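You operate a simulated robot arm through the tools that you are given. There is no shell and no other tool.

The job below is to be done with a simulated robot arm. You get a single attempt, and the scene is never put back.

Task
Glue the last two blocks into the mould, each at its lead.
Fine: lead is block heat over mould heat; the ready one goes home first; pump the other warm on the first rest.

The check looks at the end state, three seconds after you hand in, the way a careful person would. Anything else that was tipped, shoved, dropped, spilled or broken makes it a failure.

Robot
A 7-joint arm with a fingered hand, fixed in place. Base frame: the origin is on the floor under the middle of its stand, x ahead of it, y to its left, z up. Units: mm, rad, N and s.
It reaches about 1333 mm from its shoulder. Its first joint turns from -1.204 to 3.002 rad. Payload 5 kg.
Tool frame: the origin (TCP) lies between the finger pads and is the grasp point; the fingertips stand 32 mm ahead of it; z points along the fingers, y is the line along which they close. The gripper opens to 160 mm; its body begins 89 mm behind the TCP. The gripper is a hand of 3 fingers: y runs from the thumb to the fingers, the wrist lies at [0, 0, -252] in the tool frame, and closing takes about 1.5 s.
Orientation is told as [roll, pitch, yaw] about the base's x, y, z axes, in that order, counted from this pose: with the fingers straight down and closing along the base's y, the tool's x points along the base's -x, its y along +y and its z along -z.

Tools
- The arm moves only by the tool move_arm. Its argument "steps" is a list of rows, each a list of 2 entries, a list of its own where there are three numbers: the shift along the tool's x, y, z in mm, then the turn, a rotation vector about the tool's x, y, z in rad. In form: [[[dx, dy, dz], [wx, wy, wz]], ...]. A call has 1 to 20 rows; each row is the pose to reach, as a shift and turn from the pose commanded when the call began, along the tool's axes at that moment. "grip" is the finger opening in mm, from 0 to 160, set as the call begins (left out, the last holds). Rows are played at 5 a second. More than 50 mm and 0.15 rad between two rows, or a gripper value outside its range, and nothing of the call is played. A pose out of reach is approached as far as the arm can. The call stops where the force on the tool passes 40 N (or 10 N more than at its start, if that is more) or the arm is blocked; 0.2 s more then pass. Each finger travels about 108 mm/s and halts on what it meets, pressing with about 22 N; the grip force reading is that of the motor and also rises with nothing between the fingers. The clock runs only during rows and for 0.2 s after the last one: add rows that repeat a pose to give the fingers time. The reply holds the time, the measured pose of the TCP, the force on the tool along the base axes, the opening and the grip force, in the units named above and with some noise, with the torque about the TCP (base axes, N m) and any sound that the robot's microphone picked up, and new pictures: "views" is both (left out), scene, wrist or none.
- Cameras (640 x 400 px; columns grow to the right, rows downward): "scene" is fixed at [50.1, 649.4, 1484.2]; the picture's right is [-0.70, -0.72, 0.00], its down [-0.16, 0.15, -0.98] and it looks along [0.70, -0.68, -0.22] (base axes); focal length 359 px, centre (320, 200). "wrist" rides on the gripper at [65, -4, -116] in the tool frame; the picture's right is [0.06, 1.00, 0.00], its down [-0.87, 0.05, -0.49] and it looks along [-0.49, 0.03, 0.87] (tool axes); focal length 261 px, centre (320, 200).
- slide_trunk(by): slides the trunk up (or, below 0, down) by that many mm; the arm rides with it, the base frame stays. It gives what a move gives, with no picture.
- set_grasp(shape): the hand has 3 fingers and takes this shape, open, in about a second: jaw (thumb against the fingers, like two jaws); tri (thumb and two fingers); tip (a fingertip pinch); poke (one finger out to press); point (the index stretched); flat (the hand flat); cup (the hand cupped); fist (a fist). The gripper value then closes the fingers along that shape, each until it touches; the sizes above hold for jaw. It gives what a move gives, with no picture.
- locate(camera, pixels): for up to 12 pixels [column, row] of the newest picture of that camera ("zoom" is the newest enlarged one), the place [x, y, z] in the base frame of the surface seen there, good to about 2 mm. It takes no simulated time.
- close_up(camera, box): a new picture of the part [left, top, right, bottom] of that camera's present view, enlarged. It takes no simulated time.
- sign_off(): hands the job in; it is judged then, once.

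Open the gripper and draw the arm clear of the work before you hand the job in, unless the task says otherwise.

The tools are called as a command line: name --argument value ..., lists and objects as JSON in quotes. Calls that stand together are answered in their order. move_arm: Moves the arm, as the interface text tells. Its arguments: {"type":"object","properties":{"steps":{"type":"array"},"grip":{"type":"number"},"views":{"type":"string","enum":["both","scene","wrist","none"]}},"required":["steps"]} The other tools are called the same way: slide_trunk (by) moves the trunk up or down; set_grasp (shape) gives the hand a shape; locate (camera, pixels) gives the place of the surface under pixels of a picture; close_up (camera, box) takes an enlarged picture of a part of a camera's view; sign_off () hands the job in.

At the start:

```text
time: 0.0
eef_pos: [602.9, -499.5, 1228.7]
tcp_rot: [0.0, 0.0, 0.0]
force: [-0.6, -0.4, -0.5]
torque: [0.01, 0.0, 0.0]
finger_gap: 160.1
grip_force: 0.0
shape: jaw
trunk travel left (down, up): [-700.0, 240.0]
```

scene: 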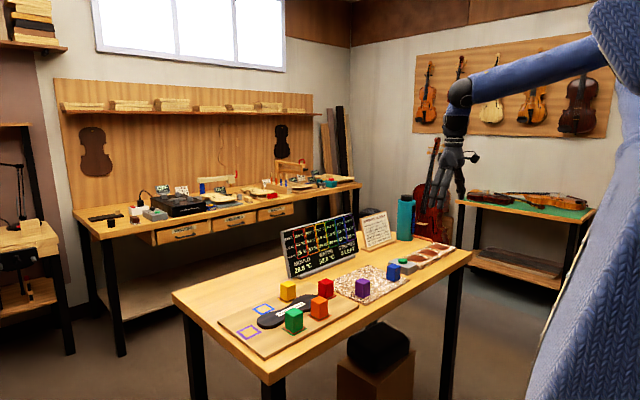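
wrist: 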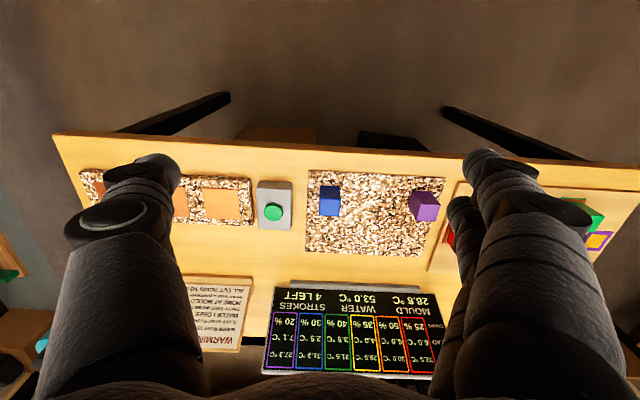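

I see a workbench with coloured blocks, a display board and a notice. I'll take close-ups of the display, notice and mould before moving.

close_up --camera "scene" --box '[270, 200, 410, 288]'

close_up --camera "wrist" --box '[250, 270, 460, 400]'

close_up --camera "wrist" --box '[160, 260, 270, 360]'

close_up --camera "scene" --box '[210, 240, 370, 350]'

close_up --camera "scene" --box '[330, 200, 470, 310]'

```text
4.55 times, centred on (340, 244) of scene
```

zoom: 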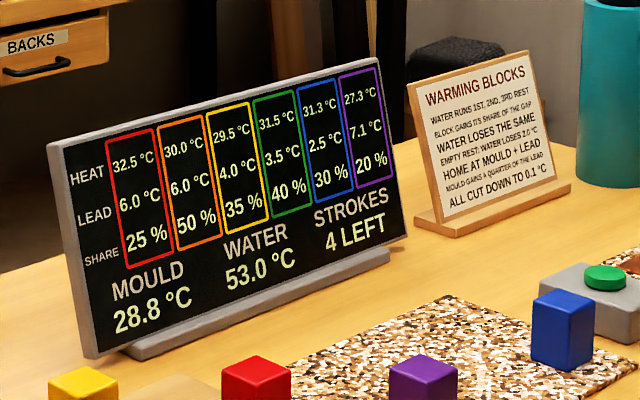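

```text
3.05 times, centred on (355, 335) of wrist
```

zoom: 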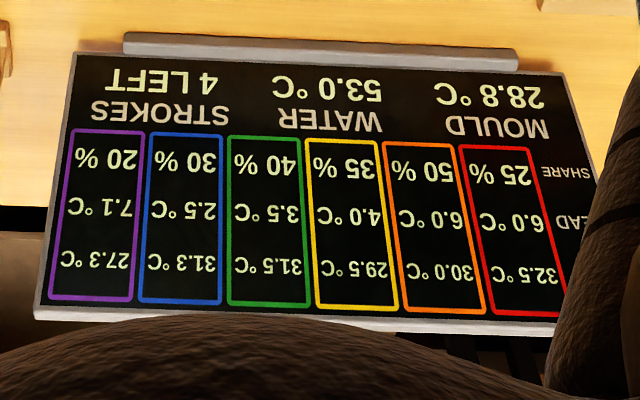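

```text
4.00 times, centred on (215, 310) of wrist
```

zoom: 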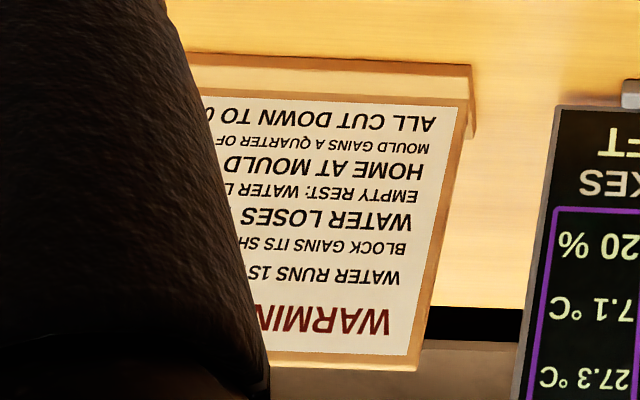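

```text
3.64 times, centred on (290, 295) of scene
```

zoom: 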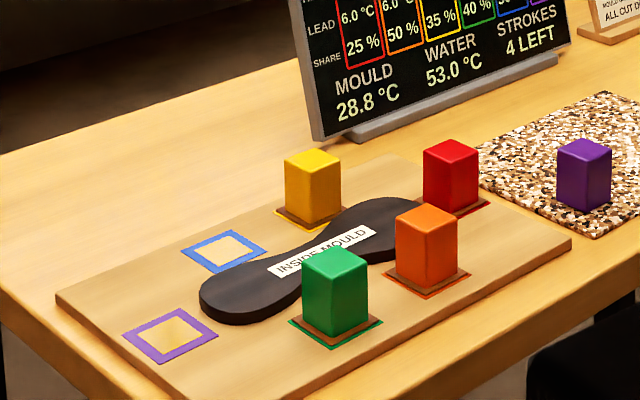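

```text
3.64 times, centred on (400, 255) of scene
```

zoom: 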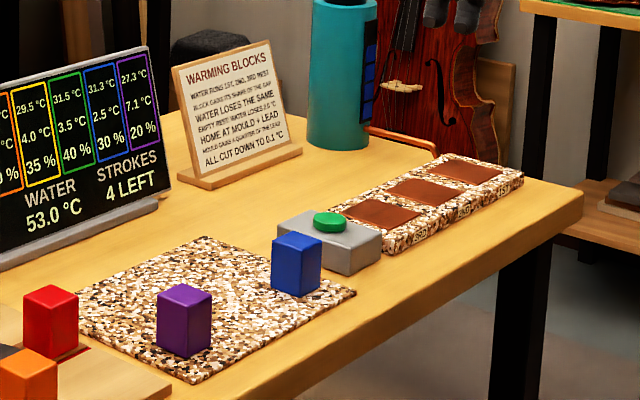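

The board gives blue heat 31.3, lead 2.5 over mould 28.8, so blue is ready. Purple then needs about 29.4 + 7.1 = 36.5. I'll locate the blocks, outlines, button and rests.

locate --camera "scene" --pixels '[[362, 281], [393, 268], [288, 285], [326, 282], [319, 300], [294, 314], [265, 309], [249, 332], [405, 258], [424, 260], [435, 252], [448, 246]]'

close_up --camera "scene" --box '[380, 190, 470, 280]'

close_up --camera "wrist" --box '[60, 130, 320, 290]'

close_up --camera "wrist" --box '[290, 150, 480, 270]'

```text
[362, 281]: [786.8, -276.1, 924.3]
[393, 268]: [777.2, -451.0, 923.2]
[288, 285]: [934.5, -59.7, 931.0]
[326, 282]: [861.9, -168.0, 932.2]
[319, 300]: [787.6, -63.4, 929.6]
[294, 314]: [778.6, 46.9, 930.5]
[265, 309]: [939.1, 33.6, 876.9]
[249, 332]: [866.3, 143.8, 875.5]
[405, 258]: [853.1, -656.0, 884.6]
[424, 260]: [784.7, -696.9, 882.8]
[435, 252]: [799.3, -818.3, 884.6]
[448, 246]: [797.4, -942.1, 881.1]
```

```text
4.44 times, centred on (425, 235) of scene
```

zoom: 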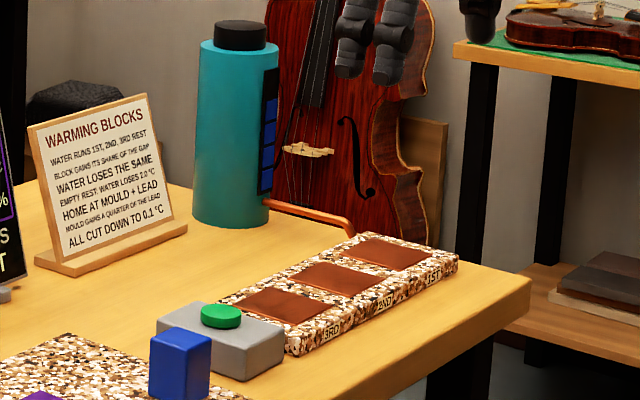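

```text
2.46 times, centred on (190, 210) of wrist
```

zoom: 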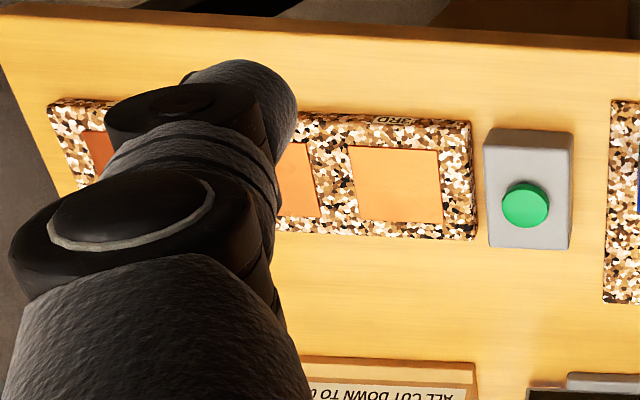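

```text
3.33 times, centred on (385, 210) of wrist
```

zoom: 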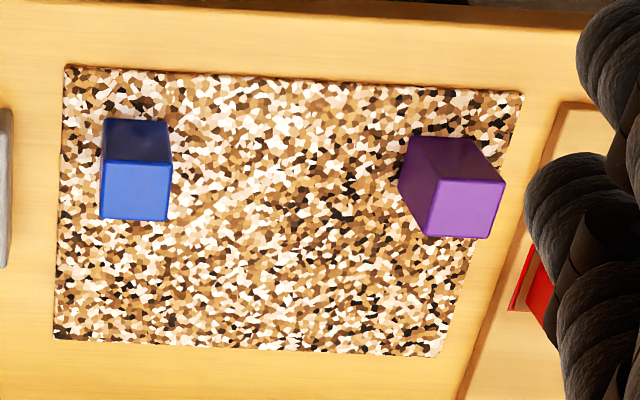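

The tag reads "1ST" on the rest farthest from the button, by the orange hose from the flask. I'll locate the block corners in the newest enlarged view.

locate --camera "zoom" --pixels '[[106, 215], [164, 217], [168, 164], [108, 162], [137, 190], [428, 232], [484, 235], [500, 184], [440, 181], [464, 208], [104, 125], [250, 200]]'

close_up --camera "scene" --box '[350, 250, 420, 310]'

```text
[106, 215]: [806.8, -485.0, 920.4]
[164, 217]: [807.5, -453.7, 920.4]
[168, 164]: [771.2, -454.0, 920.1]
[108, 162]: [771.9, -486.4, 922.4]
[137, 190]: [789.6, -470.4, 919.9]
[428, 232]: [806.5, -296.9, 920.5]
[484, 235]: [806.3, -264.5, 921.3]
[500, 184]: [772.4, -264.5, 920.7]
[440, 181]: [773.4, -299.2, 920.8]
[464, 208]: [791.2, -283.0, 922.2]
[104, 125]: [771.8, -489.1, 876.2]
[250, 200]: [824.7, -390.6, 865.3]
```

```text
6.67 times, centred on (385, 280) of scene
```

zoom: 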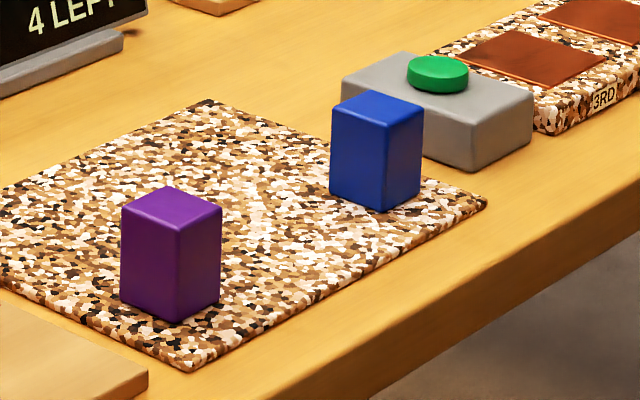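

Blue is near (789.5, -470) and purple near (790, -281), both square to the axes with tops at about z 921. Next I measure the outlines on the mould board.

close_up --camera "scene" --box '[225, 285, 305, 350]'

```text
6.15 times, centred on (265, 318) of scene
```

zoom: 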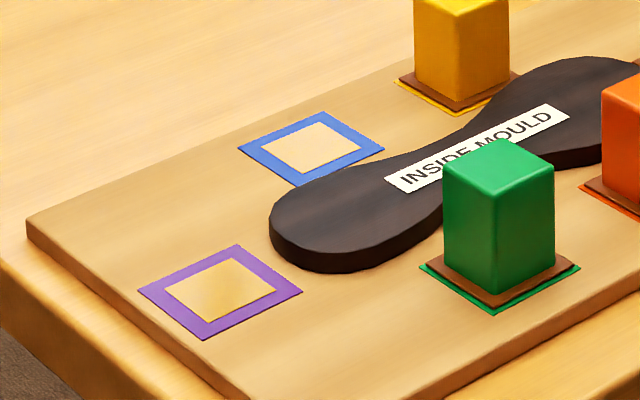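

I see the blue outline's outer corners at zoom (240,149), (322,113), (382,150), (298,186) and the purple ones at (140,290), (238,247), (300,290), (205,338). I'll locate these.

locate --camera "zoom" --pixels '[[241, 149], [322, 113], [381, 150], [298, 185], [310, 148], [141, 290], [238, 247], [299, 290], [205, 337], [220, 290]]'

locate --camera "zoom" --pixels '[[443, 177], [497, 201], [554, 168], [505, 138], [500, 170], [420, 266], [494, 314], [580, 266], [340, 205], [420, 250], [530, 330], [100, 200]]'

```text
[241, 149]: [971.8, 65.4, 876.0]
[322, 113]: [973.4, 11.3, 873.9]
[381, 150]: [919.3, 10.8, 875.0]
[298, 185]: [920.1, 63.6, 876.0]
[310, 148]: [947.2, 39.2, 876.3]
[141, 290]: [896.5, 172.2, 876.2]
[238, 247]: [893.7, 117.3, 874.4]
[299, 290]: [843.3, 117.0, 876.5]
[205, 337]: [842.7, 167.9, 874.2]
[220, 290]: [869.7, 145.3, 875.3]
```

```text
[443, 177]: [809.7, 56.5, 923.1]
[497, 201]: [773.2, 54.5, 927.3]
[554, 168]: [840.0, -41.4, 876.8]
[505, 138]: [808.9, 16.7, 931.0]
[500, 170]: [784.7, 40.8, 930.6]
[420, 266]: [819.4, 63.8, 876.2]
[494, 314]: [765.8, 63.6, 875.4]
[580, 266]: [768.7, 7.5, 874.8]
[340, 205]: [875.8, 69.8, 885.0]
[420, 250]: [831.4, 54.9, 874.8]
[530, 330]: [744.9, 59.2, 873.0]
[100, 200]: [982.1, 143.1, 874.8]
```

Targets are the blue outline at (946, 38) and the purple at (869, 144), with the board surface at about z 875. I move the open hand to above blue and stay high for now.

move_arm --steps '[[[-31, 5, 20], [0, 0, 0]], [[-62, 10, 40], [0, 0, 0]], [[-93, 15, 70], [0, 0, 0]], [[-124, 20, 100], [0, 0, 0]], [[-155, 25, 130], [0, 0, 0]], [[-186.6, 29.5, 160], [0, 0, 0]], [[-186.6, 29.5, 178], [0, 0, 0]], [[-186.6, 29.5, 178], [0, 0, 0]]]' --grip 100

```text
time: 1.8
eef_pos: [790.6, -468.7, 1052.2]
tcp_rot: [0.0, 0.0, 0.001]
force: [-0.1, 0.0, -0.3]
torque: [-0.03, -0.02, 0.03]
finger_gap: 100.2
grip_force: 0.1
shape: jaw
trunk travel left (down, up): [-700.0, 240.0]
```

scene: 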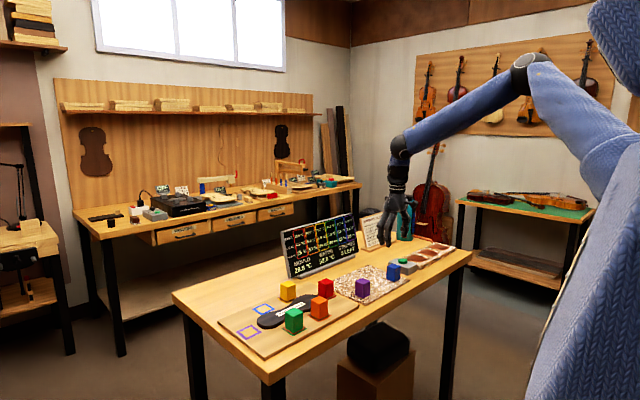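
wrist: 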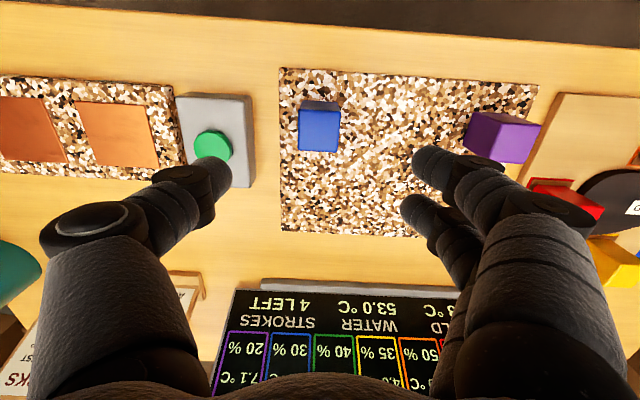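

Hand is above blue at z 1052, with blue at about (319,127) in the wrist view. I measure the button box, blue's corners and the rests.

locate --camera "wrist" --pixels '[[302, 150], [336, 150], [337, 114], [303, 113], [213, 145], [249, 170], [246, 100], [82, 106], [146, 102], [157, 164], [97, 165], [30, 125]]'

close_up --camera "wrist" --box '[160, 60, 380, 200]'

```text
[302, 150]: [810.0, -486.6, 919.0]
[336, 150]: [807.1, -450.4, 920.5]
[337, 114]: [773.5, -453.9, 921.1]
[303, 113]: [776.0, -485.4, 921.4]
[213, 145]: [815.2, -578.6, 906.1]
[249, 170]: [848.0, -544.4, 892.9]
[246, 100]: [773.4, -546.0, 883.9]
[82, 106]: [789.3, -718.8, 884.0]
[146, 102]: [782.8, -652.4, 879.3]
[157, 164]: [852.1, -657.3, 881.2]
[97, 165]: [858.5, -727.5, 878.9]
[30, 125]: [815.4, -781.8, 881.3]
```

```text
2.86 times, centred on (270, 130) of wrist
```

zoom: 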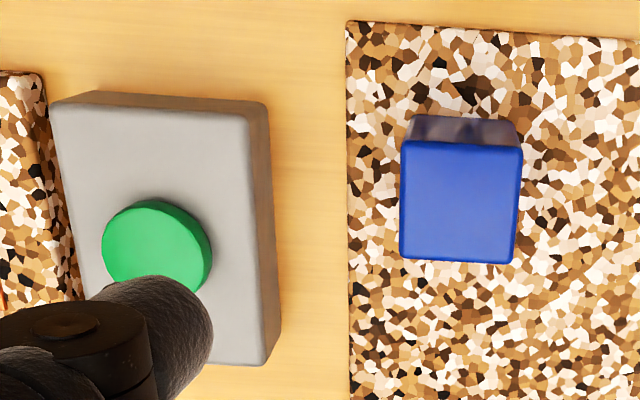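

Blue's centre is about (791, -469), right below the TCP, and the button box edge is at y -544. I narrow the gap to 64 and descend to TCP z of about 908.

move_arm --steps '[[[0, 0, 0], [0, 0, 0]], [[0, 0, 0], [0, 0, 0]], [[0, 0, 30], [0, 0, 0]], [[0, 0, 60], [0, 0, 0]], [[0, 0, 90], [0, 0, 0]], [[0, 0, 110], [0, 0, 0]], [[0, 0, 125], [0, 0, 0]], [[0, 0, 135], [0, 0, 0]], [[0, 0, 142], [0, 0, 0]], [[0, 0, 142], [0, 0, 0]]]' --grip 64

```text
time: 4.0
eef_pos: [789.1, -470.9, 909.7]
tcp_rot: [0.0, 0.0, 0.0]
force: [-0.2, -0.2, 0.3]
torque: [0.01, 0.02, -0.02]
finger_gap: 64.5
grip_force: 0.1
shape: jaw
trunk travel left (down, up): [-700.0, 240.0]
```

scene: 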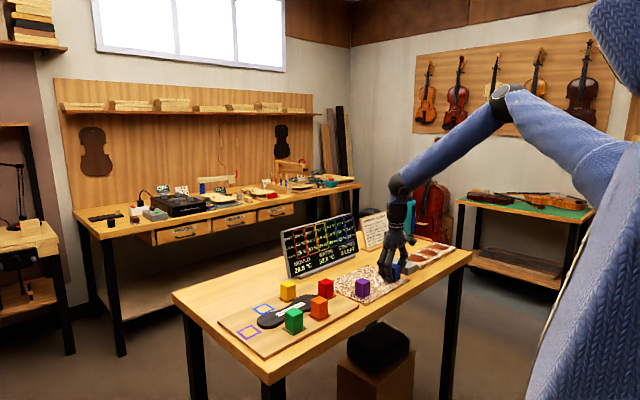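
wrist: 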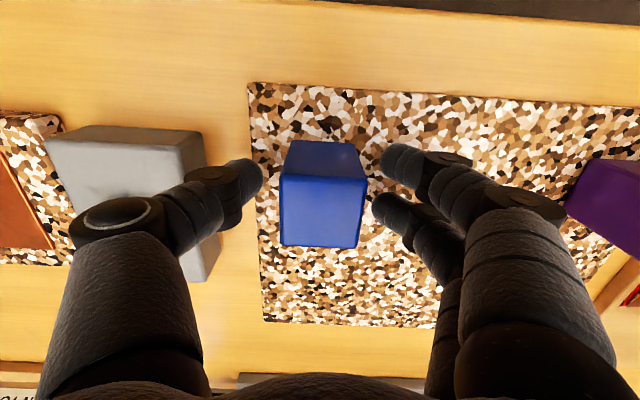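

Blue sits between thumb and fingers, around (322,195) in the wrist view. I close on it and wait.

move_arm --steps '[[[0, 0, 0], [0, 0, 0]], [[0, 0, 0], [0, 0, 0]], [[0, 0, 0], [0, 0, 0]], [[0, 0, 0], [0, 0, 0]], [[0, 0, 0], [0, 0, 0]], [[0, 0, 0], [0, 0, 0]], [[0, 0, 0], [0, 0, 0]], [[0, 0, 0], [0, 0, 0]]]' --grip 10 --views "wrist"

```text
time: 5.8
eef_pos: [789.6, -471.0, 909.2]
tcp_rot: [-0.001, 0.001, 0.0]
force: [0.3, -0.4, 0.8]
torque: [-0.01, 0.0, -0.01]
finger_gap: 34.5
grip_force: 22.3
shape: jaw
trunk travel left (down, up): [-700.0, 240.0]
```

wrist: 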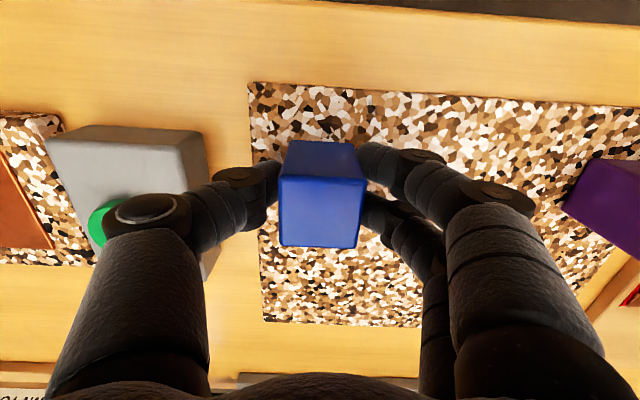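

Grip force is 22 N at gap 34.5, so blue is held. I lift it 150 mm straight up and check where the display board stands.

move_arm --steps '[[[0, 0, -10], [0, 0, 0]], [[0, 0, -30], [0, 0, 0]], [[0, 0, -60], [0, 0, 0]], [[0, 0, -90], [0, 0, 0]], [[0, 0, -120], [0, 0, 0]], [[0, 0, -150], [0, 0, 0]], [[0, 0, -150], [0, 0, 0]]]'

locate --camera "scene" --pixels '[[284, 236], [352, 216], [291, 276], [356, 248], [290, 284], [326, 280]]'

```text
time: 7.4
eef_pos: [788.5, -472.9, 1057.4]
tcp_rot: [0.001, 0.002, -0.001]
force: [-0.6, 0.2, -0.1]
torque: [-0.01, 0.01, -0.01]
finger_gap: 34.2
grip_force: 22.1
shape: jaw
trunk travel left (down, up): [-700.0, 240.0]
```

scene: 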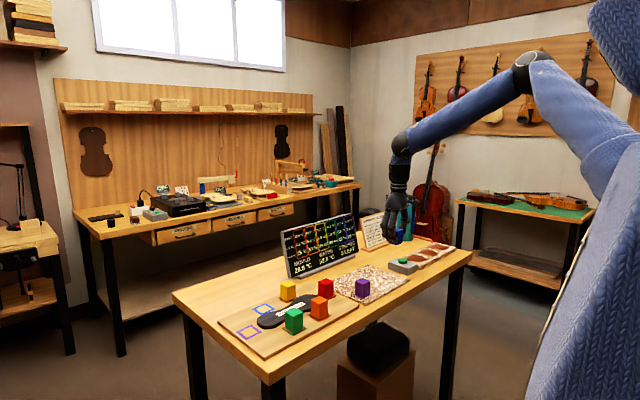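
wrist: 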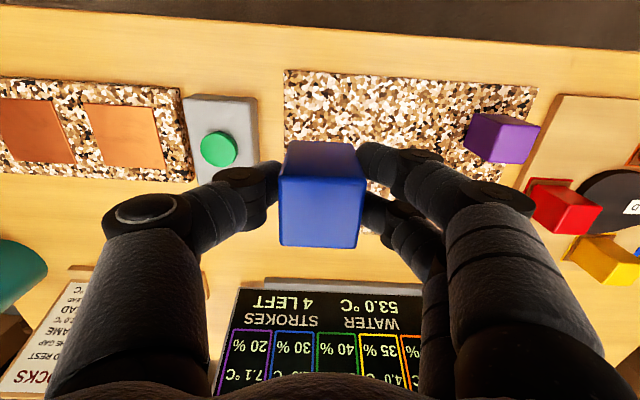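

```text
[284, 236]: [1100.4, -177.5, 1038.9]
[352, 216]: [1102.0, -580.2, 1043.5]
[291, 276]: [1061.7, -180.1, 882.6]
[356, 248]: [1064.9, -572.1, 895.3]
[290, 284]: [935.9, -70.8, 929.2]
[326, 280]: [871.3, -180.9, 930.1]
```

Blue is lifted and the board is clear of the path at x > 1060. I measure how blue sits in the hand from its corners in the wrist view.

locate --camera "wrist" --pixels '[[284, 242], [355, 244], [361, 186], [284, 183], [290, 146], [353, 147], [320, 215]]'

close_up --camera "scene" --box '[370, 190, 440, 260]'

```text
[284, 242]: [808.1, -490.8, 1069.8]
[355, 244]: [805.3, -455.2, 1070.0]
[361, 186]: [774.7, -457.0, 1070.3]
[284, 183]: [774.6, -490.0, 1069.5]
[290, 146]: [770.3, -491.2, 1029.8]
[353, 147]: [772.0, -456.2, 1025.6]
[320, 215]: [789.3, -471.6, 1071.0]
```

```text
5.71 times, centred on (405, 225) of scene
```

zoom: 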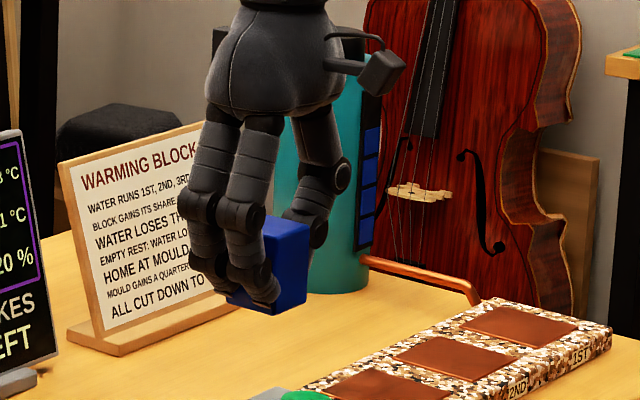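

Blue sits square in the hand, its centre about 1.5 mm ahead in x of the TCP and its bottom 42 mm below. I carry it at this height to above the blue outline.

move_arm --steps '[[[-6, 18, 0], [0, 0, 0]], [[-17, 55, 0], [0, 0, 0]], [[-28, 92, 0], [0, 0, 0]], [[-40, 130, 0], [0, 0, 0]], [[-52, 170, 0], [0, 0, 0]], [[-64, 210, 0], [0, 0, 0]], [[-76, 250, 0], [0, 0, 0]], [[-88, 290, 0], [0, 0, 0]], [[-100, 330, 0], [0, 0, 0]], [[-112, 370, 0], [0, 0, 0]], [[-125, 410, 0], [0, 0, 0]], [[-137, 450, 0], [0, 0, 0]], [[-148, 485, 0], [0, 0, 0]], [[-155, 510, 0], [0, 0, 0]], [[-155, 510, 0], [0, 0, 0]], [[-155, 510, 0], [0, 0, 0]]]'

```text
time: 10.8
eef_pos: [806.5, -192.8, 1078.2]
tcp_rot: [0.004, -0.002, 0.0]
force: [-0.5, -0.2, -0.2]
torque: [-0.01, -0.02, -0.02]
finger_gap: 34.4
grip_force: 21.8
shape: jaw
out of reach, approached as far as the arm can: row 7, 8, 9, 10, 11, 12, 13, 14, 15, 16
trunk travel left (down, up): [-700.0, 240.0]
```

scene: 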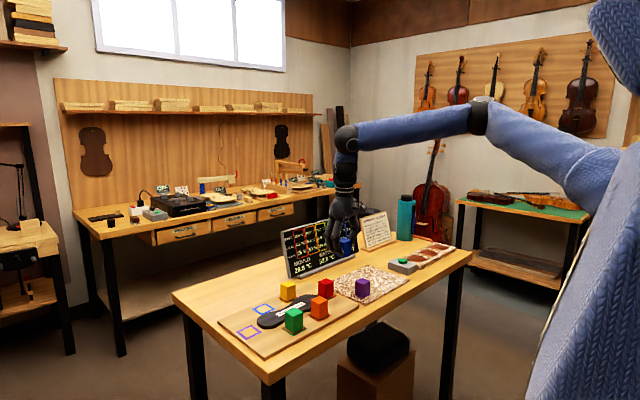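
wrist: 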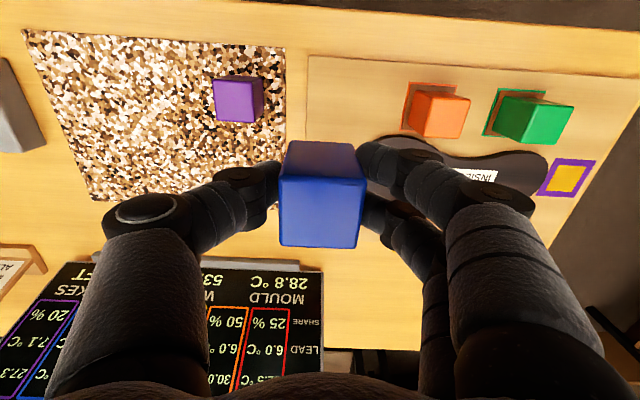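

The arm reports the outline out of reach from row 7 and stopped at (806, -193, 1078), with blue still held. I locate points along the arm to understand its geometry and how trunk height matters.

locate --camera "scene" --pixels '[[478, 115], [345, 140], [400, 128], [540, 140], [590, 165], [615, 180], [610, 20], [560, 330], [346, 180], [347, 160], [630, 120], [600, 250]]'

close_up --camera "scene" --box '[300, 60, 640, 280]'

```text
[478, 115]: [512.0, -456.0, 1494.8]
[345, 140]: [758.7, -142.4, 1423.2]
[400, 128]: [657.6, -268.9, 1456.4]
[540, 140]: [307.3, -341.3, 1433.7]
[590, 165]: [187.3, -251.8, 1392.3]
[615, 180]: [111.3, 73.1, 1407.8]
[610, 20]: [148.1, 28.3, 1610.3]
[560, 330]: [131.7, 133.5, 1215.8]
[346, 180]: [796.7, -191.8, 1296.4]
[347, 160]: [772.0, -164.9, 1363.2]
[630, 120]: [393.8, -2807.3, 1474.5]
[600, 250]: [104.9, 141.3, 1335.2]
```

```text
1.82 times, centred on (470, 170) of scene
```

zoom: 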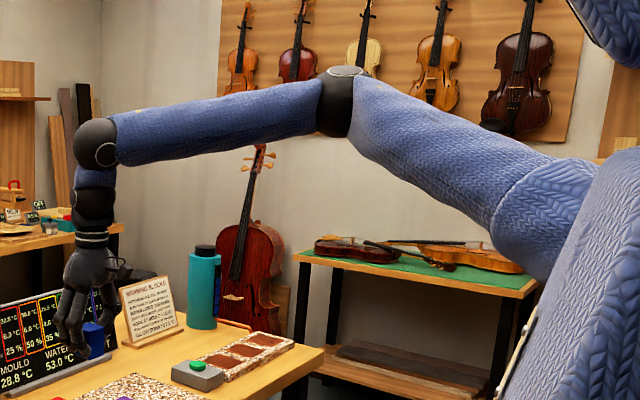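

The arm is bent well short of full stretch, so this looks like a joint limit rather than distance. I play a null row to see which pose the controller now treats as commanded.

move_arm --steps '[[[0, 0, 0], [0, 0, 0]]]' --views "none"

```text
time: 11.2
eef_pos: [807.6, -193.9, 1078.0]
tcp_rot: [0.005, -0.002, 0.0]
force: [-0.3, -0.3, -0.5]
torque: [-0.02, 0.04, 0.02]
finger_gap: 34.2
grip_force: 21.8
shape: jaw
trunk travel left (down, up): [-700.0, 240.0]
```

The commanded pose has reset to the reached one, about (807, -193, 1078). I probe small moves, first up and forward, to see which direction is limited.

move_arm --steps '[[[-20, 0, 0], [0, 0, 0]], [[-40, 0, 0], [0, 0, 0]], [[-40, 0, 0], [0, 0, 0]]]' --views "none"

move_arm --steps '[[[0, 20, 0], [0, 0, 0]], [[0, 40, 0], [0, 0, 0]], [[0, 40, 0], [0, 0, 0]]]' --views "none"

```text
time: 12.0
eef_pos: [823.4, -208.2, 1081.6]
tcp_rot: [0.005, -0.002, -0.002]
force: [-0.2, 0.1, -0.9]
torque: [0.01, -0.03, 0.05]
finger_gap: 34.4
grip_force: 22.0
shape: jaw
out of reach, approached as far as the arm can: row 1, 2, 3
trunk travel left (down, up): [-700.0, 240.0]
```

```text
time: 12.8
eef_pos: [804.3, -191.0, 1085.2]
tcp_rot: [0.003, -0.001, -0.001]
force: [0.6, -0.9, -1.2]
torque: [0.0, -0.04, -0.01]
finger_gap: 34.3
grip_force: 22.3
shape: jaw
out of reach, approached as far as the arm can: row 1, 2, 3
trunk travel left (down, up): [-700.0, 240.0]
```

Moves toward +x+y are blocked together, along the forearm's direction, so a wrist or shoulder limit at this hand yaw is likely. I test turning the hand about the vertical and watch whether the reach opens up.

move_arm --steps '[[[10, 0, 0], [0, 0, -0.1]], [[10, 0, 0], [0, 0, -0.2]], [[10, 0, 0], [0, 0, -0.3]], [[10, 0, 0], [0, 0, -0.4]], [[10, 0, 0], [0, 0, -0.5]], [[10, 0, 0], [0, 0, -0.5]]]' --views "scene"

```text
time: 14.2
eef_pos: [795.7, -191.9, 1086.0]
tcp_rot: [0.0, 0.0, 0.502]
force: [1.7, 1.0, -0.2]
torque: [-0.01, 0.05, -0.02]
finger_gap: 34.2
grip_force: 21.5
shape: jaw
trunk travel left (down, up): [-700.0, 240.0]
```

scene: 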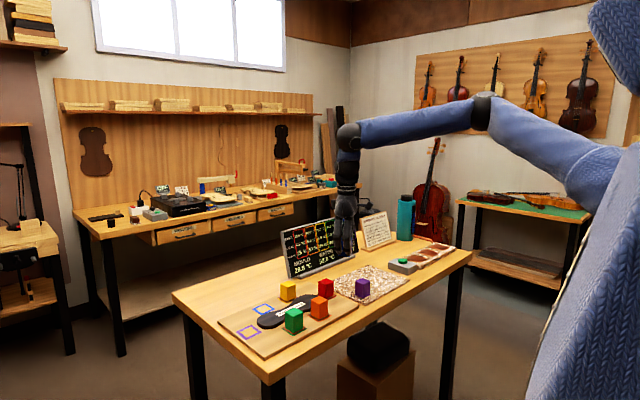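

The hand turned freely to yaw 0.5. I now test a diagonal move of +40, +40 in base x and y at this yaw.

move_arm --steps '[[[-27, 8, 0], [0, 0, 0]], [[-54.3, 15.9, 0], [0, 0, 0]], [[-54.3, 15.9, 0], [0, 0, 0]]]' --views "none"

```text
time: 15.0
eef_pos: [801.4, -184.3, 1089.0]
tcp_rot: [0.001, -0.004, 0.501]
force: [0.8, 0.9, -0.8]
torque: [0.01, 0.03, -0.01]
finger_gap: 34.3
grip_force: 21.7
shape: jaw
out of reach, approached as far as the arm can: row 1, 2, 3
trunk travel left (down, up): [-700.0, 240.0]
```

Yaw does not matter, so the limit is likely the bend between forearm and hand. Raising the trunk should let the forearm slope down more, so I test that.

slide_trunk --by 120

move_arm --steps '[[[0, 0, 30], [0, 0, 0]], [[0, 0, 60], [0, 0, 0]], [[0, 0, 90], [0, 0, 0]], [[0, 0, 120], [0, 0, 0]], [[-27, 8, 120], [0, 0, 0]], [[-54.3, 15.9, 120], [0, 0, 0]], [[-54.3, 15.9, 120], [0, 0, 0]]]' --views "scene"

```text
time: 16.5
eef_pos: [801.9, -185.3, 1206.7]
tcp_rot: [0.002, -0.003, 0.5]
force: [-0.1, 0.0, 0.1]
torque: [0.03, 0.02, -0.01]
finger_gap: 34.0
grip_force: 21.8
shape: jaw
trunk travel left (down, up): [-820.0, 120.0]
```

```text
time: 18.1
eef_pos: [787.4, -207.4, 1107.4]
tcp_rot: [0.005, -0.005, 0.501]
force: [-0.5, -0.7, -1.0]
torque: [0.03, -0.03, -0.02]
finger_gap: 34.3
grip_force: 21.9
shape: jaw
out of reach, approached as far as the arm can: row 1, 2, 3, 4, 5, 6, 7
trunk travel left (down, up): [-820.0, 120.0]
```

scene: 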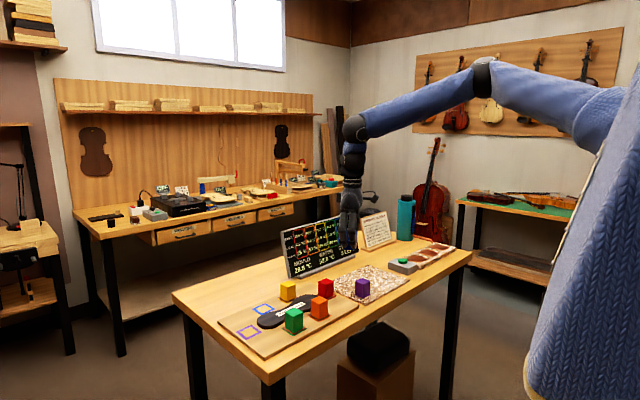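

Raising the trunk made it worse, so the hand needs to sit higher relative to the shoulder. I raise the TCP and turn the yaw back to 0, then slide the trunk down.

move_arm --steps '[[[10, 0, -30], [0, 0, 0.1]], [[10, 0, -60], [0, 0, 0.2]], [[10, 0, -90], [0, 0, 0.3]], [[10, 0, -120], [0, 0, 0.4]], [[10, 0, -150], [0, 0, 0.5]], [[10, 0, -180], [0, 0, 0.5]], [[10, 0, -180], [0, 0, 0.5]]]' --views "none"

slide_trunk --by -200

```text
time: 19.7
eef_pos: [774.8, -215.3, 1286.2]
tcp_rot: [0.004, -0.002, -0.001]
force: [-0.6, -0.5, -0.3]
torque: [-0.03, 0.02, -0.01]
finger_gap: 34.2
grip_force: 22.0
shape: jaw
trunk travel left (down, up): [-820.0, 120.0]
```

```text
time: 21.9
eef_pos: [774.4, -215.3, 1086.8]
tcp_rot: [0.005, -0.003, -0.001]
force: [0.4, 0.4, -0.3]
torque: [0.0, 0.0, 0.03]
finger_gap: 34.2
grip_force: 22.1
shape: jaw
trunk travel left (down, up): [-620.0, 320.0]
```

Trunk is now 80 mm below the start. I repeat: raise the hand 180 mm, then lower the trunk 180 mm.

move_arm --steps '[[[0, 0, -30], [0, 0, 0]], [[0, 0, -60], [0, 0, 0]], [[0, 0, -90], [0, 0, 0]], [[0, 0, -120], [0, 0, 0]], [[0, 0, -150], [0, 0, 0]], [[0, 0, -180], [0, 0, 0]], [[0, 0, -180], [0, 0, 0]]]' --views "none"

slide_trunk --by -180

move_arm --steps '[[[0, 0, 0], [0, 0, 0]]]'

```text
time: 23.5
eef_pos: [754.8, -231.1, 1250.0]
tcp_rot: [0.018, -0.016, 0.0]
force: [0.3, -0.4, -0.3]
torque: [0.01, 0.03, -0.02]
finger_gap: 34.1
grip_force: 22.2
shape: jaw
out of reach, approached as far as the arm can: row 4, 5, 6, 7
trunk travel left (down, up): [-620.0, 320.0]
```

```text
time: 25.5
eef_pos: [752.8, -230.9, 1069.7]
tcp_rot: [0.018, -0.016, 0.0]
force: [0.7, -0.2, -0.6]
torque: [0.01, 0.0, 0.0]
finger_gap: 34.3
grip_force: 22.0
shape: jaw
trunk travel left (down, up): [-440.0, 500.0]
```

```text
time: 25.9
eef_pos: [753.2, -231.1, 1070.4]
tcp_rot: [0.02, -0.015, 0.0]
force: [0.0, 0.7, -0.3]
torque: [-0.01, 0.01, 0.02]
finger_gap: 34.1
grip_force: 22.0
shape: jaw
trunk travel left (down, up): [-440.0, 500.0]
```

scene: 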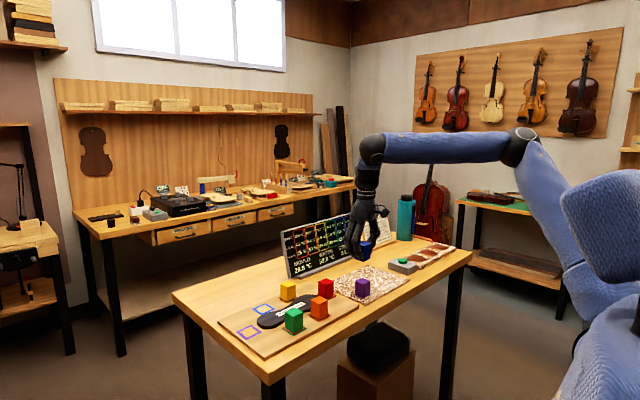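
wrist: 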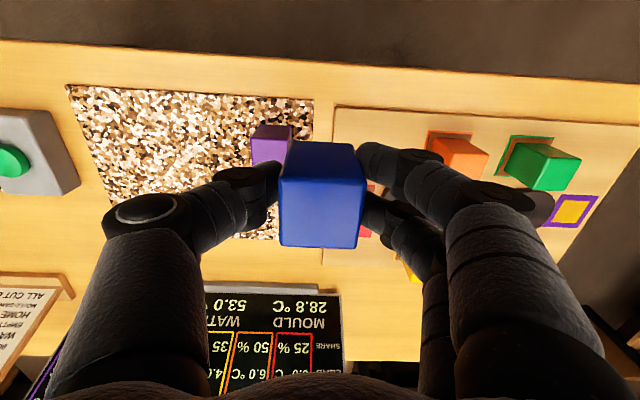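

Trunk is 260 mm below the start, and the forearm is now level with the elbow at about (522,148). I locate points on the arm to pin down link lengths.

locate --camera "scene" --pixels '[[520, 148], [372, 148], [440, 147], [540, 190], [570, 250], [595, 290], [600, 200], [625, 380], [366, 200], [369, 178], [500, 148], [580, 345]]'

close_up --camera "scene" --box '[340, 100, 640, 400]'

```text
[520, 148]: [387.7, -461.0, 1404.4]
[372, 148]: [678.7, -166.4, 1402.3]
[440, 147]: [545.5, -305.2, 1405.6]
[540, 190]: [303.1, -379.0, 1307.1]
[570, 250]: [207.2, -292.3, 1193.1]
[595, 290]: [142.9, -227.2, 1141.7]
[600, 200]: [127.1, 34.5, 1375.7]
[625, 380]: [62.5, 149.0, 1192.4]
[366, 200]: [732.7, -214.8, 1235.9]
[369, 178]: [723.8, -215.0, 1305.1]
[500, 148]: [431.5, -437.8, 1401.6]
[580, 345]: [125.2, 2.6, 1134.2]
```

```text
1.33 times, centred on (490, 250) of scene
```

zoom: 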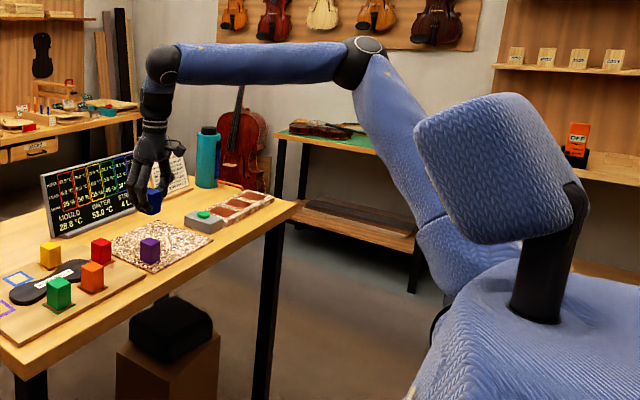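

The elbow seems to stay near y -485 while the arm is stuck, suggesting a shoulder limit toward the left. I test reach on the right side by moving to y -470 and then pushing out in x.

move_arm --steps '[[[-6, -40, 0], [0, 0, 0]], [[-12, -80, 0], [0, 0, 0]], [[-18, -120, 0], [0, 0, 0]], [[-24, -160, 0], [0, 0, 0]], [[-30, -200, 0], [0, 0, 0]], [[-37, -239, 0], [0, 0, 0]], [[-67, -239, 0], [0, 0, 0]], [[-97, -239, 0], [0, 0, 0]], [[-117, -239, 0], [0, 0, 0]], [[-117, -239, 0], [0, 0, 0]]]' --views "scene"

```text
time: 28.1
eef_pos: [865.5, -470.6, 1062.3]
tcp_rot: [0.021, -0.023, 0.001]
force: [0.3, -0.6, -0.8]
torque: [0.0, -0.01, -0.03]
finger_gap: 34.3
grip_force: 21.6
shape: jaw
out of reach, approached as far as the arm can: row 9, 10
trunk travel left (down, up): [-440.0, 500.0]
```

scene: 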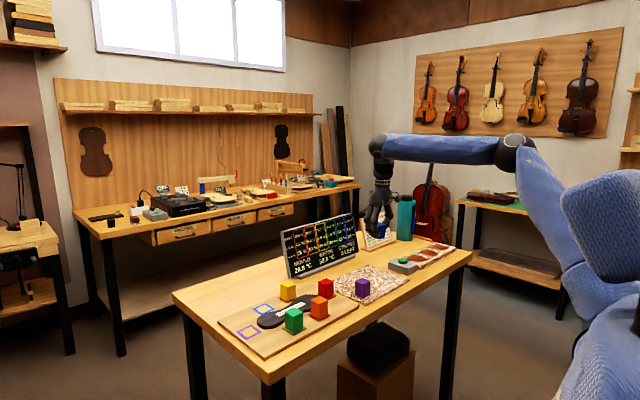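

The arm reaches (865, -470) fine on the right. To find the left-side limit I bring the hand back toward the robot and sweep left in front of the bench, with blue held well above everything.

move_arm --steps '[[[40, 20, 0], [0, 0, 0]], [[80, 40, 0], [0, 0, 0]], [[120, 60, 5], [0, 0, 0]], [[160, 80, 10], [0, 0, 0]], [[200, 110, 20], [0, 0, 0]], [[240, 145, 30], [0, 0, 0]], [[270, 180, 40], [0, 0, 0]], [[290, 220, 40], [0, 0, 0]], [[300, 260, 40], [0, 0, 0]], [[300, 300, 40], [0, 0, 0]], [[300, 340, 40], [0, 0, 0]], [[300, 380, 40], [0, 0, 0]], [[300, 420, 40], [0, 0, 0]], [[300, 460, 40], [0, 0, 0]], [[300, 460, 40], [0, 0, 0]]]' --views "scene"

```text
refused: row 5 steps farther than a row can; nothing moved
```

One row stepped farther than 50 mm; I resend the same path with smaller spacing.

move_arm --steps '[[[40, 20, 0], [0, 0, 0]], [[80, 40, 0], [0, 0, 0]], [[120, 60, 5], [0, 0, 0]], [[160, 80, 10], [0, 0, 0]], [[195, 105, 20], [0, 0, 0]], [[230, 135, 30], [0, 0, 0]], [[260, 170, 40], [0, 0, 0]], [[285, 210, 40], [0, 0, 0]], [[300, 250, 40], [0, 0, 0]], [[300, 290, 40], [0, 0, 0]], [[300, 330, 40], [0, 0, 0]], [[300, 370, 40], [0, 0, 0]], [[300, 410, 40], [0, 0, 0]], [[300, 450, 40], [0, 0, 0]], [[300, 450, 40], [0, 0, 0]]]' --views "scene"

```text
time: 31.3
eef_pos: [564.4, -80.7, 1027.1]
tcp_rot: [0.024, -0.016, -0.001]
force: [0.9, -0.8, -0.6]
torque: [0.04, 0.06, 0.01]
finger_gap: 34.1
grip_force: 21.6
shape: jaw
out of reach, approached as far as the arm can: row 13, 14, 15
trunk travel left (down, up): [-440.0, 500.0]
```

scene: 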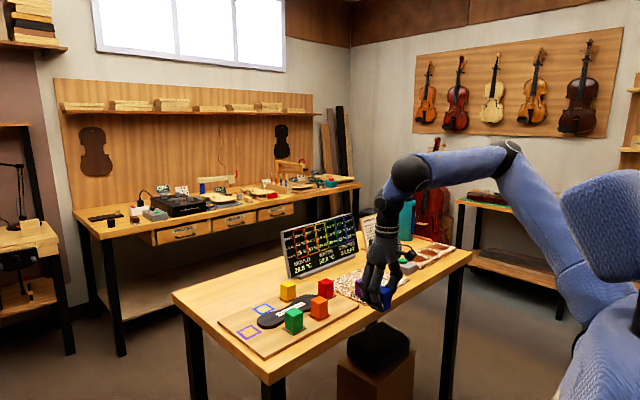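

Stuck again at y -81 with the elbow pinned. I locate the elbow and upper arm again to see exactly what is limiting.

locate --camera "scene" --pixels '[[507, 155], [412, 172], [460, 165], [530, 200], [555, 240], [580, 280], [590, 310], [600, 200], [610, 330], [575, 330], [630, 270], [635, 340]]'

close_up --camera "scene" --box '[440, 100, 640, 400]'

```text
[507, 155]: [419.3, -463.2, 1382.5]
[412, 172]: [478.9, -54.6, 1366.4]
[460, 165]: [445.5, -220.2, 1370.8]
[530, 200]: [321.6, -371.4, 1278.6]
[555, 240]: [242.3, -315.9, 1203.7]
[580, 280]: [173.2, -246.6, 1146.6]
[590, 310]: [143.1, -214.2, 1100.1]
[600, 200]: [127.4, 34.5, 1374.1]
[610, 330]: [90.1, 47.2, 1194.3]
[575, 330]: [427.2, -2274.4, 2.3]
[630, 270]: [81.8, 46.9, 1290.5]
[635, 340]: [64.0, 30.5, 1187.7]
```

```text
1.33 times, centred on (540, 250) of scene
```

zoom: 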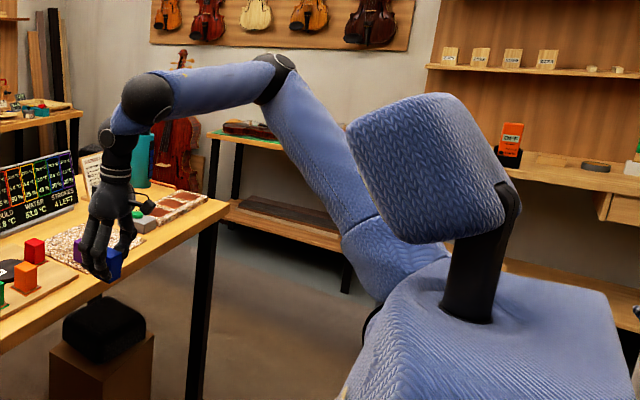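

All readings say the elbow stays at y of about -485 whatever the hand does. I'll check whether it moves when the hand goes to the right side, which I need anyway for the first rest.

move_arm --steps '[[[0, -40, -20], [0, 0, 0]], [[0, -80, -40], [0, 0, 0]], [[0, -120, -40], [0, 0, 0]], [[0, -160, -40], [0, 0, 0]], [[0, -200, -40], [0, 0, 0]], [[0, -240, -40], [0, 0, 0]], [[0, -280, -40], [0, 0, 0]], [[0, -320, -40], [0, 0, 0]], [[-20, -360, -40], [0, 0, 0]], [[-40, -400, -40], [0, 0, 0]], [[-60, -440, -40], [0, 0, 0]], [[-80, -480, -40], [0, 0, 0]], [[-100, -520, -40], [0, 0, 0]], [[-120, -560, -40], [0, 0, 0]], [[-140, -600, -40], [0, 0, 0]], [[-160, -640, -40], [0, 0, 0]], [[-180, -680, -40], [0, 0, 0]], [[-200, -720, -40], [0, 0, 0]], [[-200, -720, -40], [0, 0, 0]]]' --views "scene"

```text
time: 35.3
eef_pos: [761.0, -805.4, 1057.6]
tcp_rot: [0.018, -0.018, 0.002]
force: [-0.2, 0.3, -0.6]
torque: [0.0, -0.01, 0.03]
finger_gap: 33.6
grip_force: 22.2
shape: jaw
trunk travel left (down, up): [-440.0, 500.0]
```

scene: 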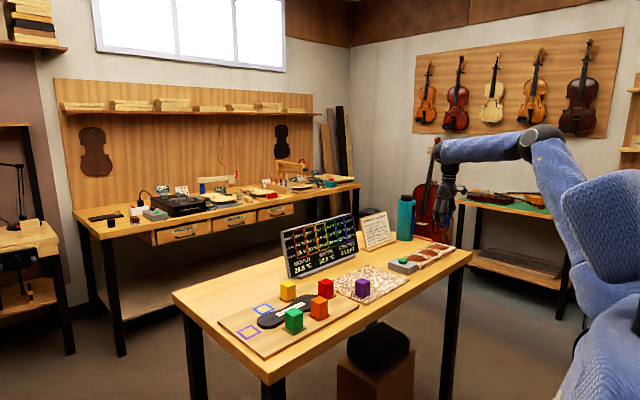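

locate --camera "scene" --pixels '[[540, 140], [525, 147], [450, 150], [480, 148], [555, 185], [565, 220], [575, 260], [447, 175], [445, 190], [580, 300]]'

close_up --camera "scene" --box '[420, 100, 640, 330]'

```text
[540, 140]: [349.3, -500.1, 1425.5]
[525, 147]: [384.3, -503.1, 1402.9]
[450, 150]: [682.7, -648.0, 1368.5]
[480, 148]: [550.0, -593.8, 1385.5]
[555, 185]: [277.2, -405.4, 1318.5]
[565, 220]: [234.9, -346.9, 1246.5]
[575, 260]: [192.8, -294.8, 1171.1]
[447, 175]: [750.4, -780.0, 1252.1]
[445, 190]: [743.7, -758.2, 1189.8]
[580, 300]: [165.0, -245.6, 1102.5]
```

```text
1.74 times, centred on (530, 215) of scene
```

zoom: 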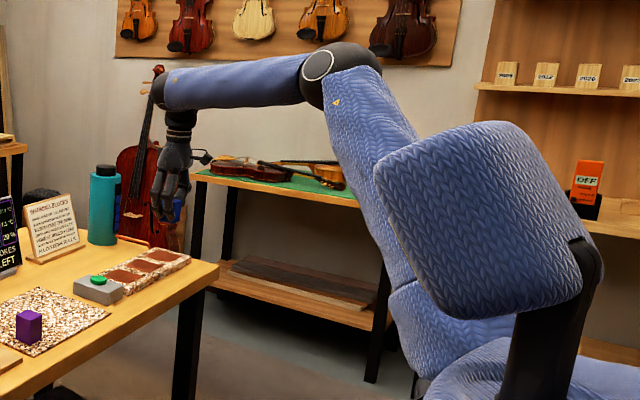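

The elbow does shift a little to the right here, so the left limit looks like a shoulder stop. I raise the trunk 380 mm and reach down near (790, -470), to see whether the elbow can drop below its usual height.

slide_trunk --by 380

move_arm --steps '[[[0, 35, 25], [0, 0, 0]], [[0, 70, 50], [0, 0, 0]], [[0, 105, 75], [0, 0, 0]], [[0, 140, 100], [0, 0, 0]], [[0, 175, 125], [0, 0, 0]], [[0, 210, 150], [0, 0, 0]], [[0, 245, 175], [0, 0, 0]], [[0, 280, 200], [0, 0, 0]], [[0, 315, 225], [0, 0, 0]], [[-10, 335, 255], [0, 0, 0]], [[-20, 335, 290], [0, 0, 0]], [[-30, 335, 325], [0, 0, 0]], [[-30, 335, 360], [0, 0, 0]], [[-30, 335, 395], [0, 0, 0]], [[-30, 335, 430], [0, 0, 0]], [[-30, 335, 430], [0, 0, 0]]]' --views "scene"

```text
time: 38.9
eef_pos: [762.3, -806.3, 1436.2]
tcp_rot: [0.019, -0.016, 0.0]
force: [0.7, 0.3, -0.4]
torque: [-0.02, -0.01, 0.01]
finger_gap: 34.0
grip_force: 21.6
shape: jaw
trunk travel left (down, up): [-820.0, 120.0]
```

```text
time: 42.3
eef_pos: [798.1, -459.9, 1014.3]
tcp_rot: [0.018, -0.019, 0.001]
force: [0.1, 0.3, -0.2]
torque: [0.0, 0.0, -0.02]
finger_gap: 33.9
grip_force: 22.0
shape: jaw
trunk travel left (down, up): [-820.0, 120.0]
```

scene: 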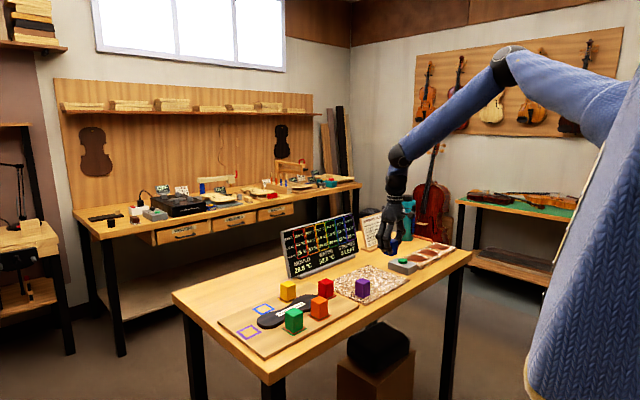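

locate --camera "scene" --pixels '[[505, 65], [520, 65], [445, 110], [398, 157], [560, 85], [595, 105], [615, 115], [390, 195], [600, 130], [580, 90]]'

move_arm --steps '[[[-30, 0, 0], [0, 0, 0]], [[-60, 0, 0], [0, 0, 0]], [[-90, 0, 0], [0, 0, 0]], [[-120, 0, 0], [0, 0, 0]], [[-120, 0, 0], [0, 0, 0]]]' --views "scene"

```text
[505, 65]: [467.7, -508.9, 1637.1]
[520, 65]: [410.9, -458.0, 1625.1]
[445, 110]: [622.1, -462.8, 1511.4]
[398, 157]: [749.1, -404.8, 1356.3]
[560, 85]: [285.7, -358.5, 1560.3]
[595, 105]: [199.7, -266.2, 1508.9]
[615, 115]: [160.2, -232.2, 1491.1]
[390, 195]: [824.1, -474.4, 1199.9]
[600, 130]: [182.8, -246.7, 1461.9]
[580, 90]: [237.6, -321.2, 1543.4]
```

```text
time: 43.5
eef_pos: [904.5, -463.6, 1020.1]
tcp_rot: [0.018, -0.021, 0.0]
force: [-1.0, 0.5, -1.1]
torque: [-0.02, -0.02, 0.03]
finger_gap: 33.9
grip_force: 22.2
shape: jaw
out of reach, approached as far as the arm can: row 4, 5
trunk travel left (down, up): [-820.0, 120.0]
```

scene: 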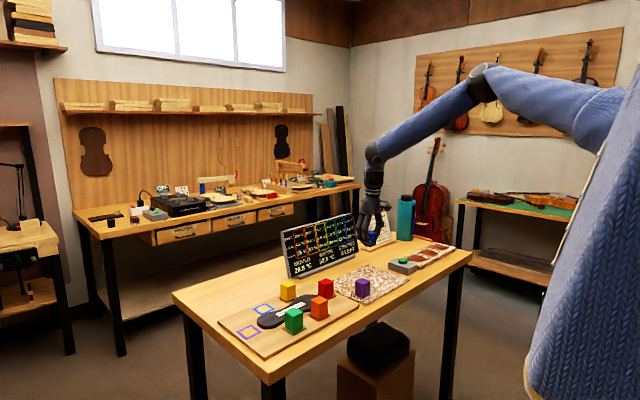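

At trunk +120 the arm stops at x 904 with the elbow again at the same height relative to the shoulder. This fits a flipped shoulder branch pinned at its stops, so I need to re-pose the arm and will first set blue back safely on its mat spot at (790, -470).

move_arm --steps '[[[25, -2, -30], [0, 0, 0]], [[50, -4, -60], [0, 0, 0]], [[75, -6, -90], [0, 0, 0]], [[100, -8, -120], [0, 0, 0]], [[114, -8, -130], [0, 0, 0]], [[114, -8, -130], [0, 0, 0]]]' --views "none"

slide_trunk --by -120

move_arm --steps '[[[0, 0, 0], [0, 0, 0]]]'

```text
time: 44.9
eef_pos: [791.3, -473.5, 1149.7]
tcp_rot: [0.019, -0.014, 0.001]
force: [-0.3, 1.2, -0.3]
torque: [-0.01, 0.0, 0.02]
finger_gap: 34.0
grip_force: 22.2
shape: jaw
trunk travel left (down, up): [-820.0, 120.0]
```

```text
time: 46.4
eef_pos: [790.0, -474.5, 1030.0]
tcp_rot: [0.019, -0.015, -0.001]
force: [-0.1, -0.2, -0.5]
torque: [0.0, 0.0, 0.02]
finger_gap: 34.0
grip_force: 21.9
shape: jaw
trunk travel left (down, up): [-700.0, 240.0]
```

```text
time: 46.8
eef_pos: [791.0, -474.9, 1030.3]
tcp_rot: [0.02, -0.016, 0.0]
force: [0.1, 1.1, 0.0]
torque: [0.01, 0.0, -0.01]
finger_gap: 33.5
grip_force: 21.6
shape: jaw
trunk travel left (down, up): [-700.0, 240.0]
```

scene: 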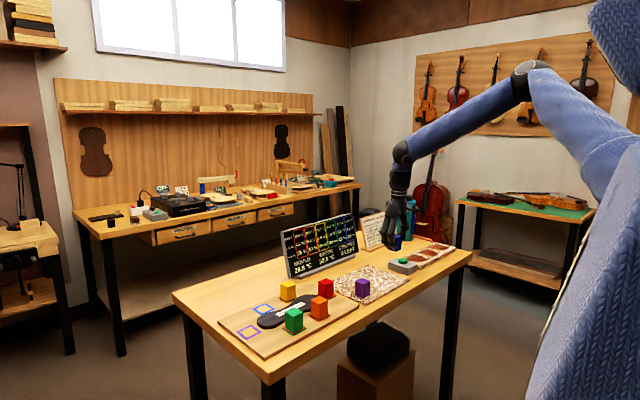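
wrist: 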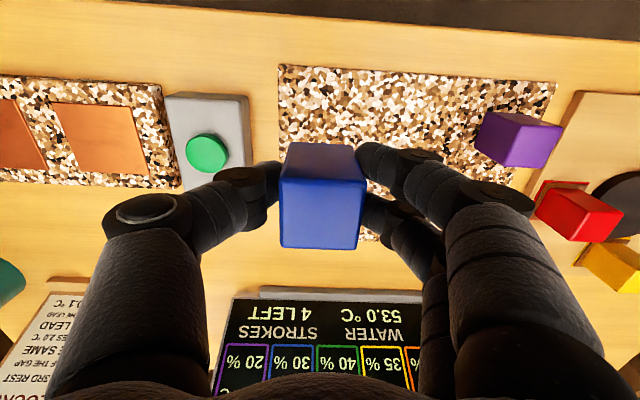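

Blue hangs safely over the mat at (791, -475, 1030). I correct the small tilt and lower it to the mat at TCP z of about 910.5.

move_arm --steps '[[[0, 2, 20], [0.02, 0.016, 0]], [[0, 4, 45], [0.02, 0.016, 0]], [[0, 4, 70], [0.02, 0.016, 0]], [[0, 4, 90], [0.02, 0.016, 0]], [[0, 4, 105], [0.02, 0.016, 0]], [[0, 4, 114], [0.02, 0.016, 0]], [[0, 4, 119], [0.02, 0.016, 0]], [[0, 4, 119], [0.02, 0.016, 0]]]' --views "none"

```text
time: 48.6
eef_pos: [791.9, -467.6, 909.1]
tcp_rot: [-0.002, 0.0, 0.0]
force: [-0.6, -0.5, -1.0]
torque: [-0.02, 0.02, -0.01]
finger_gap: 34.0
grip_force: 22.1
shape: jaw
trunk travel left (down, up): [-700.0, 240.0]
```

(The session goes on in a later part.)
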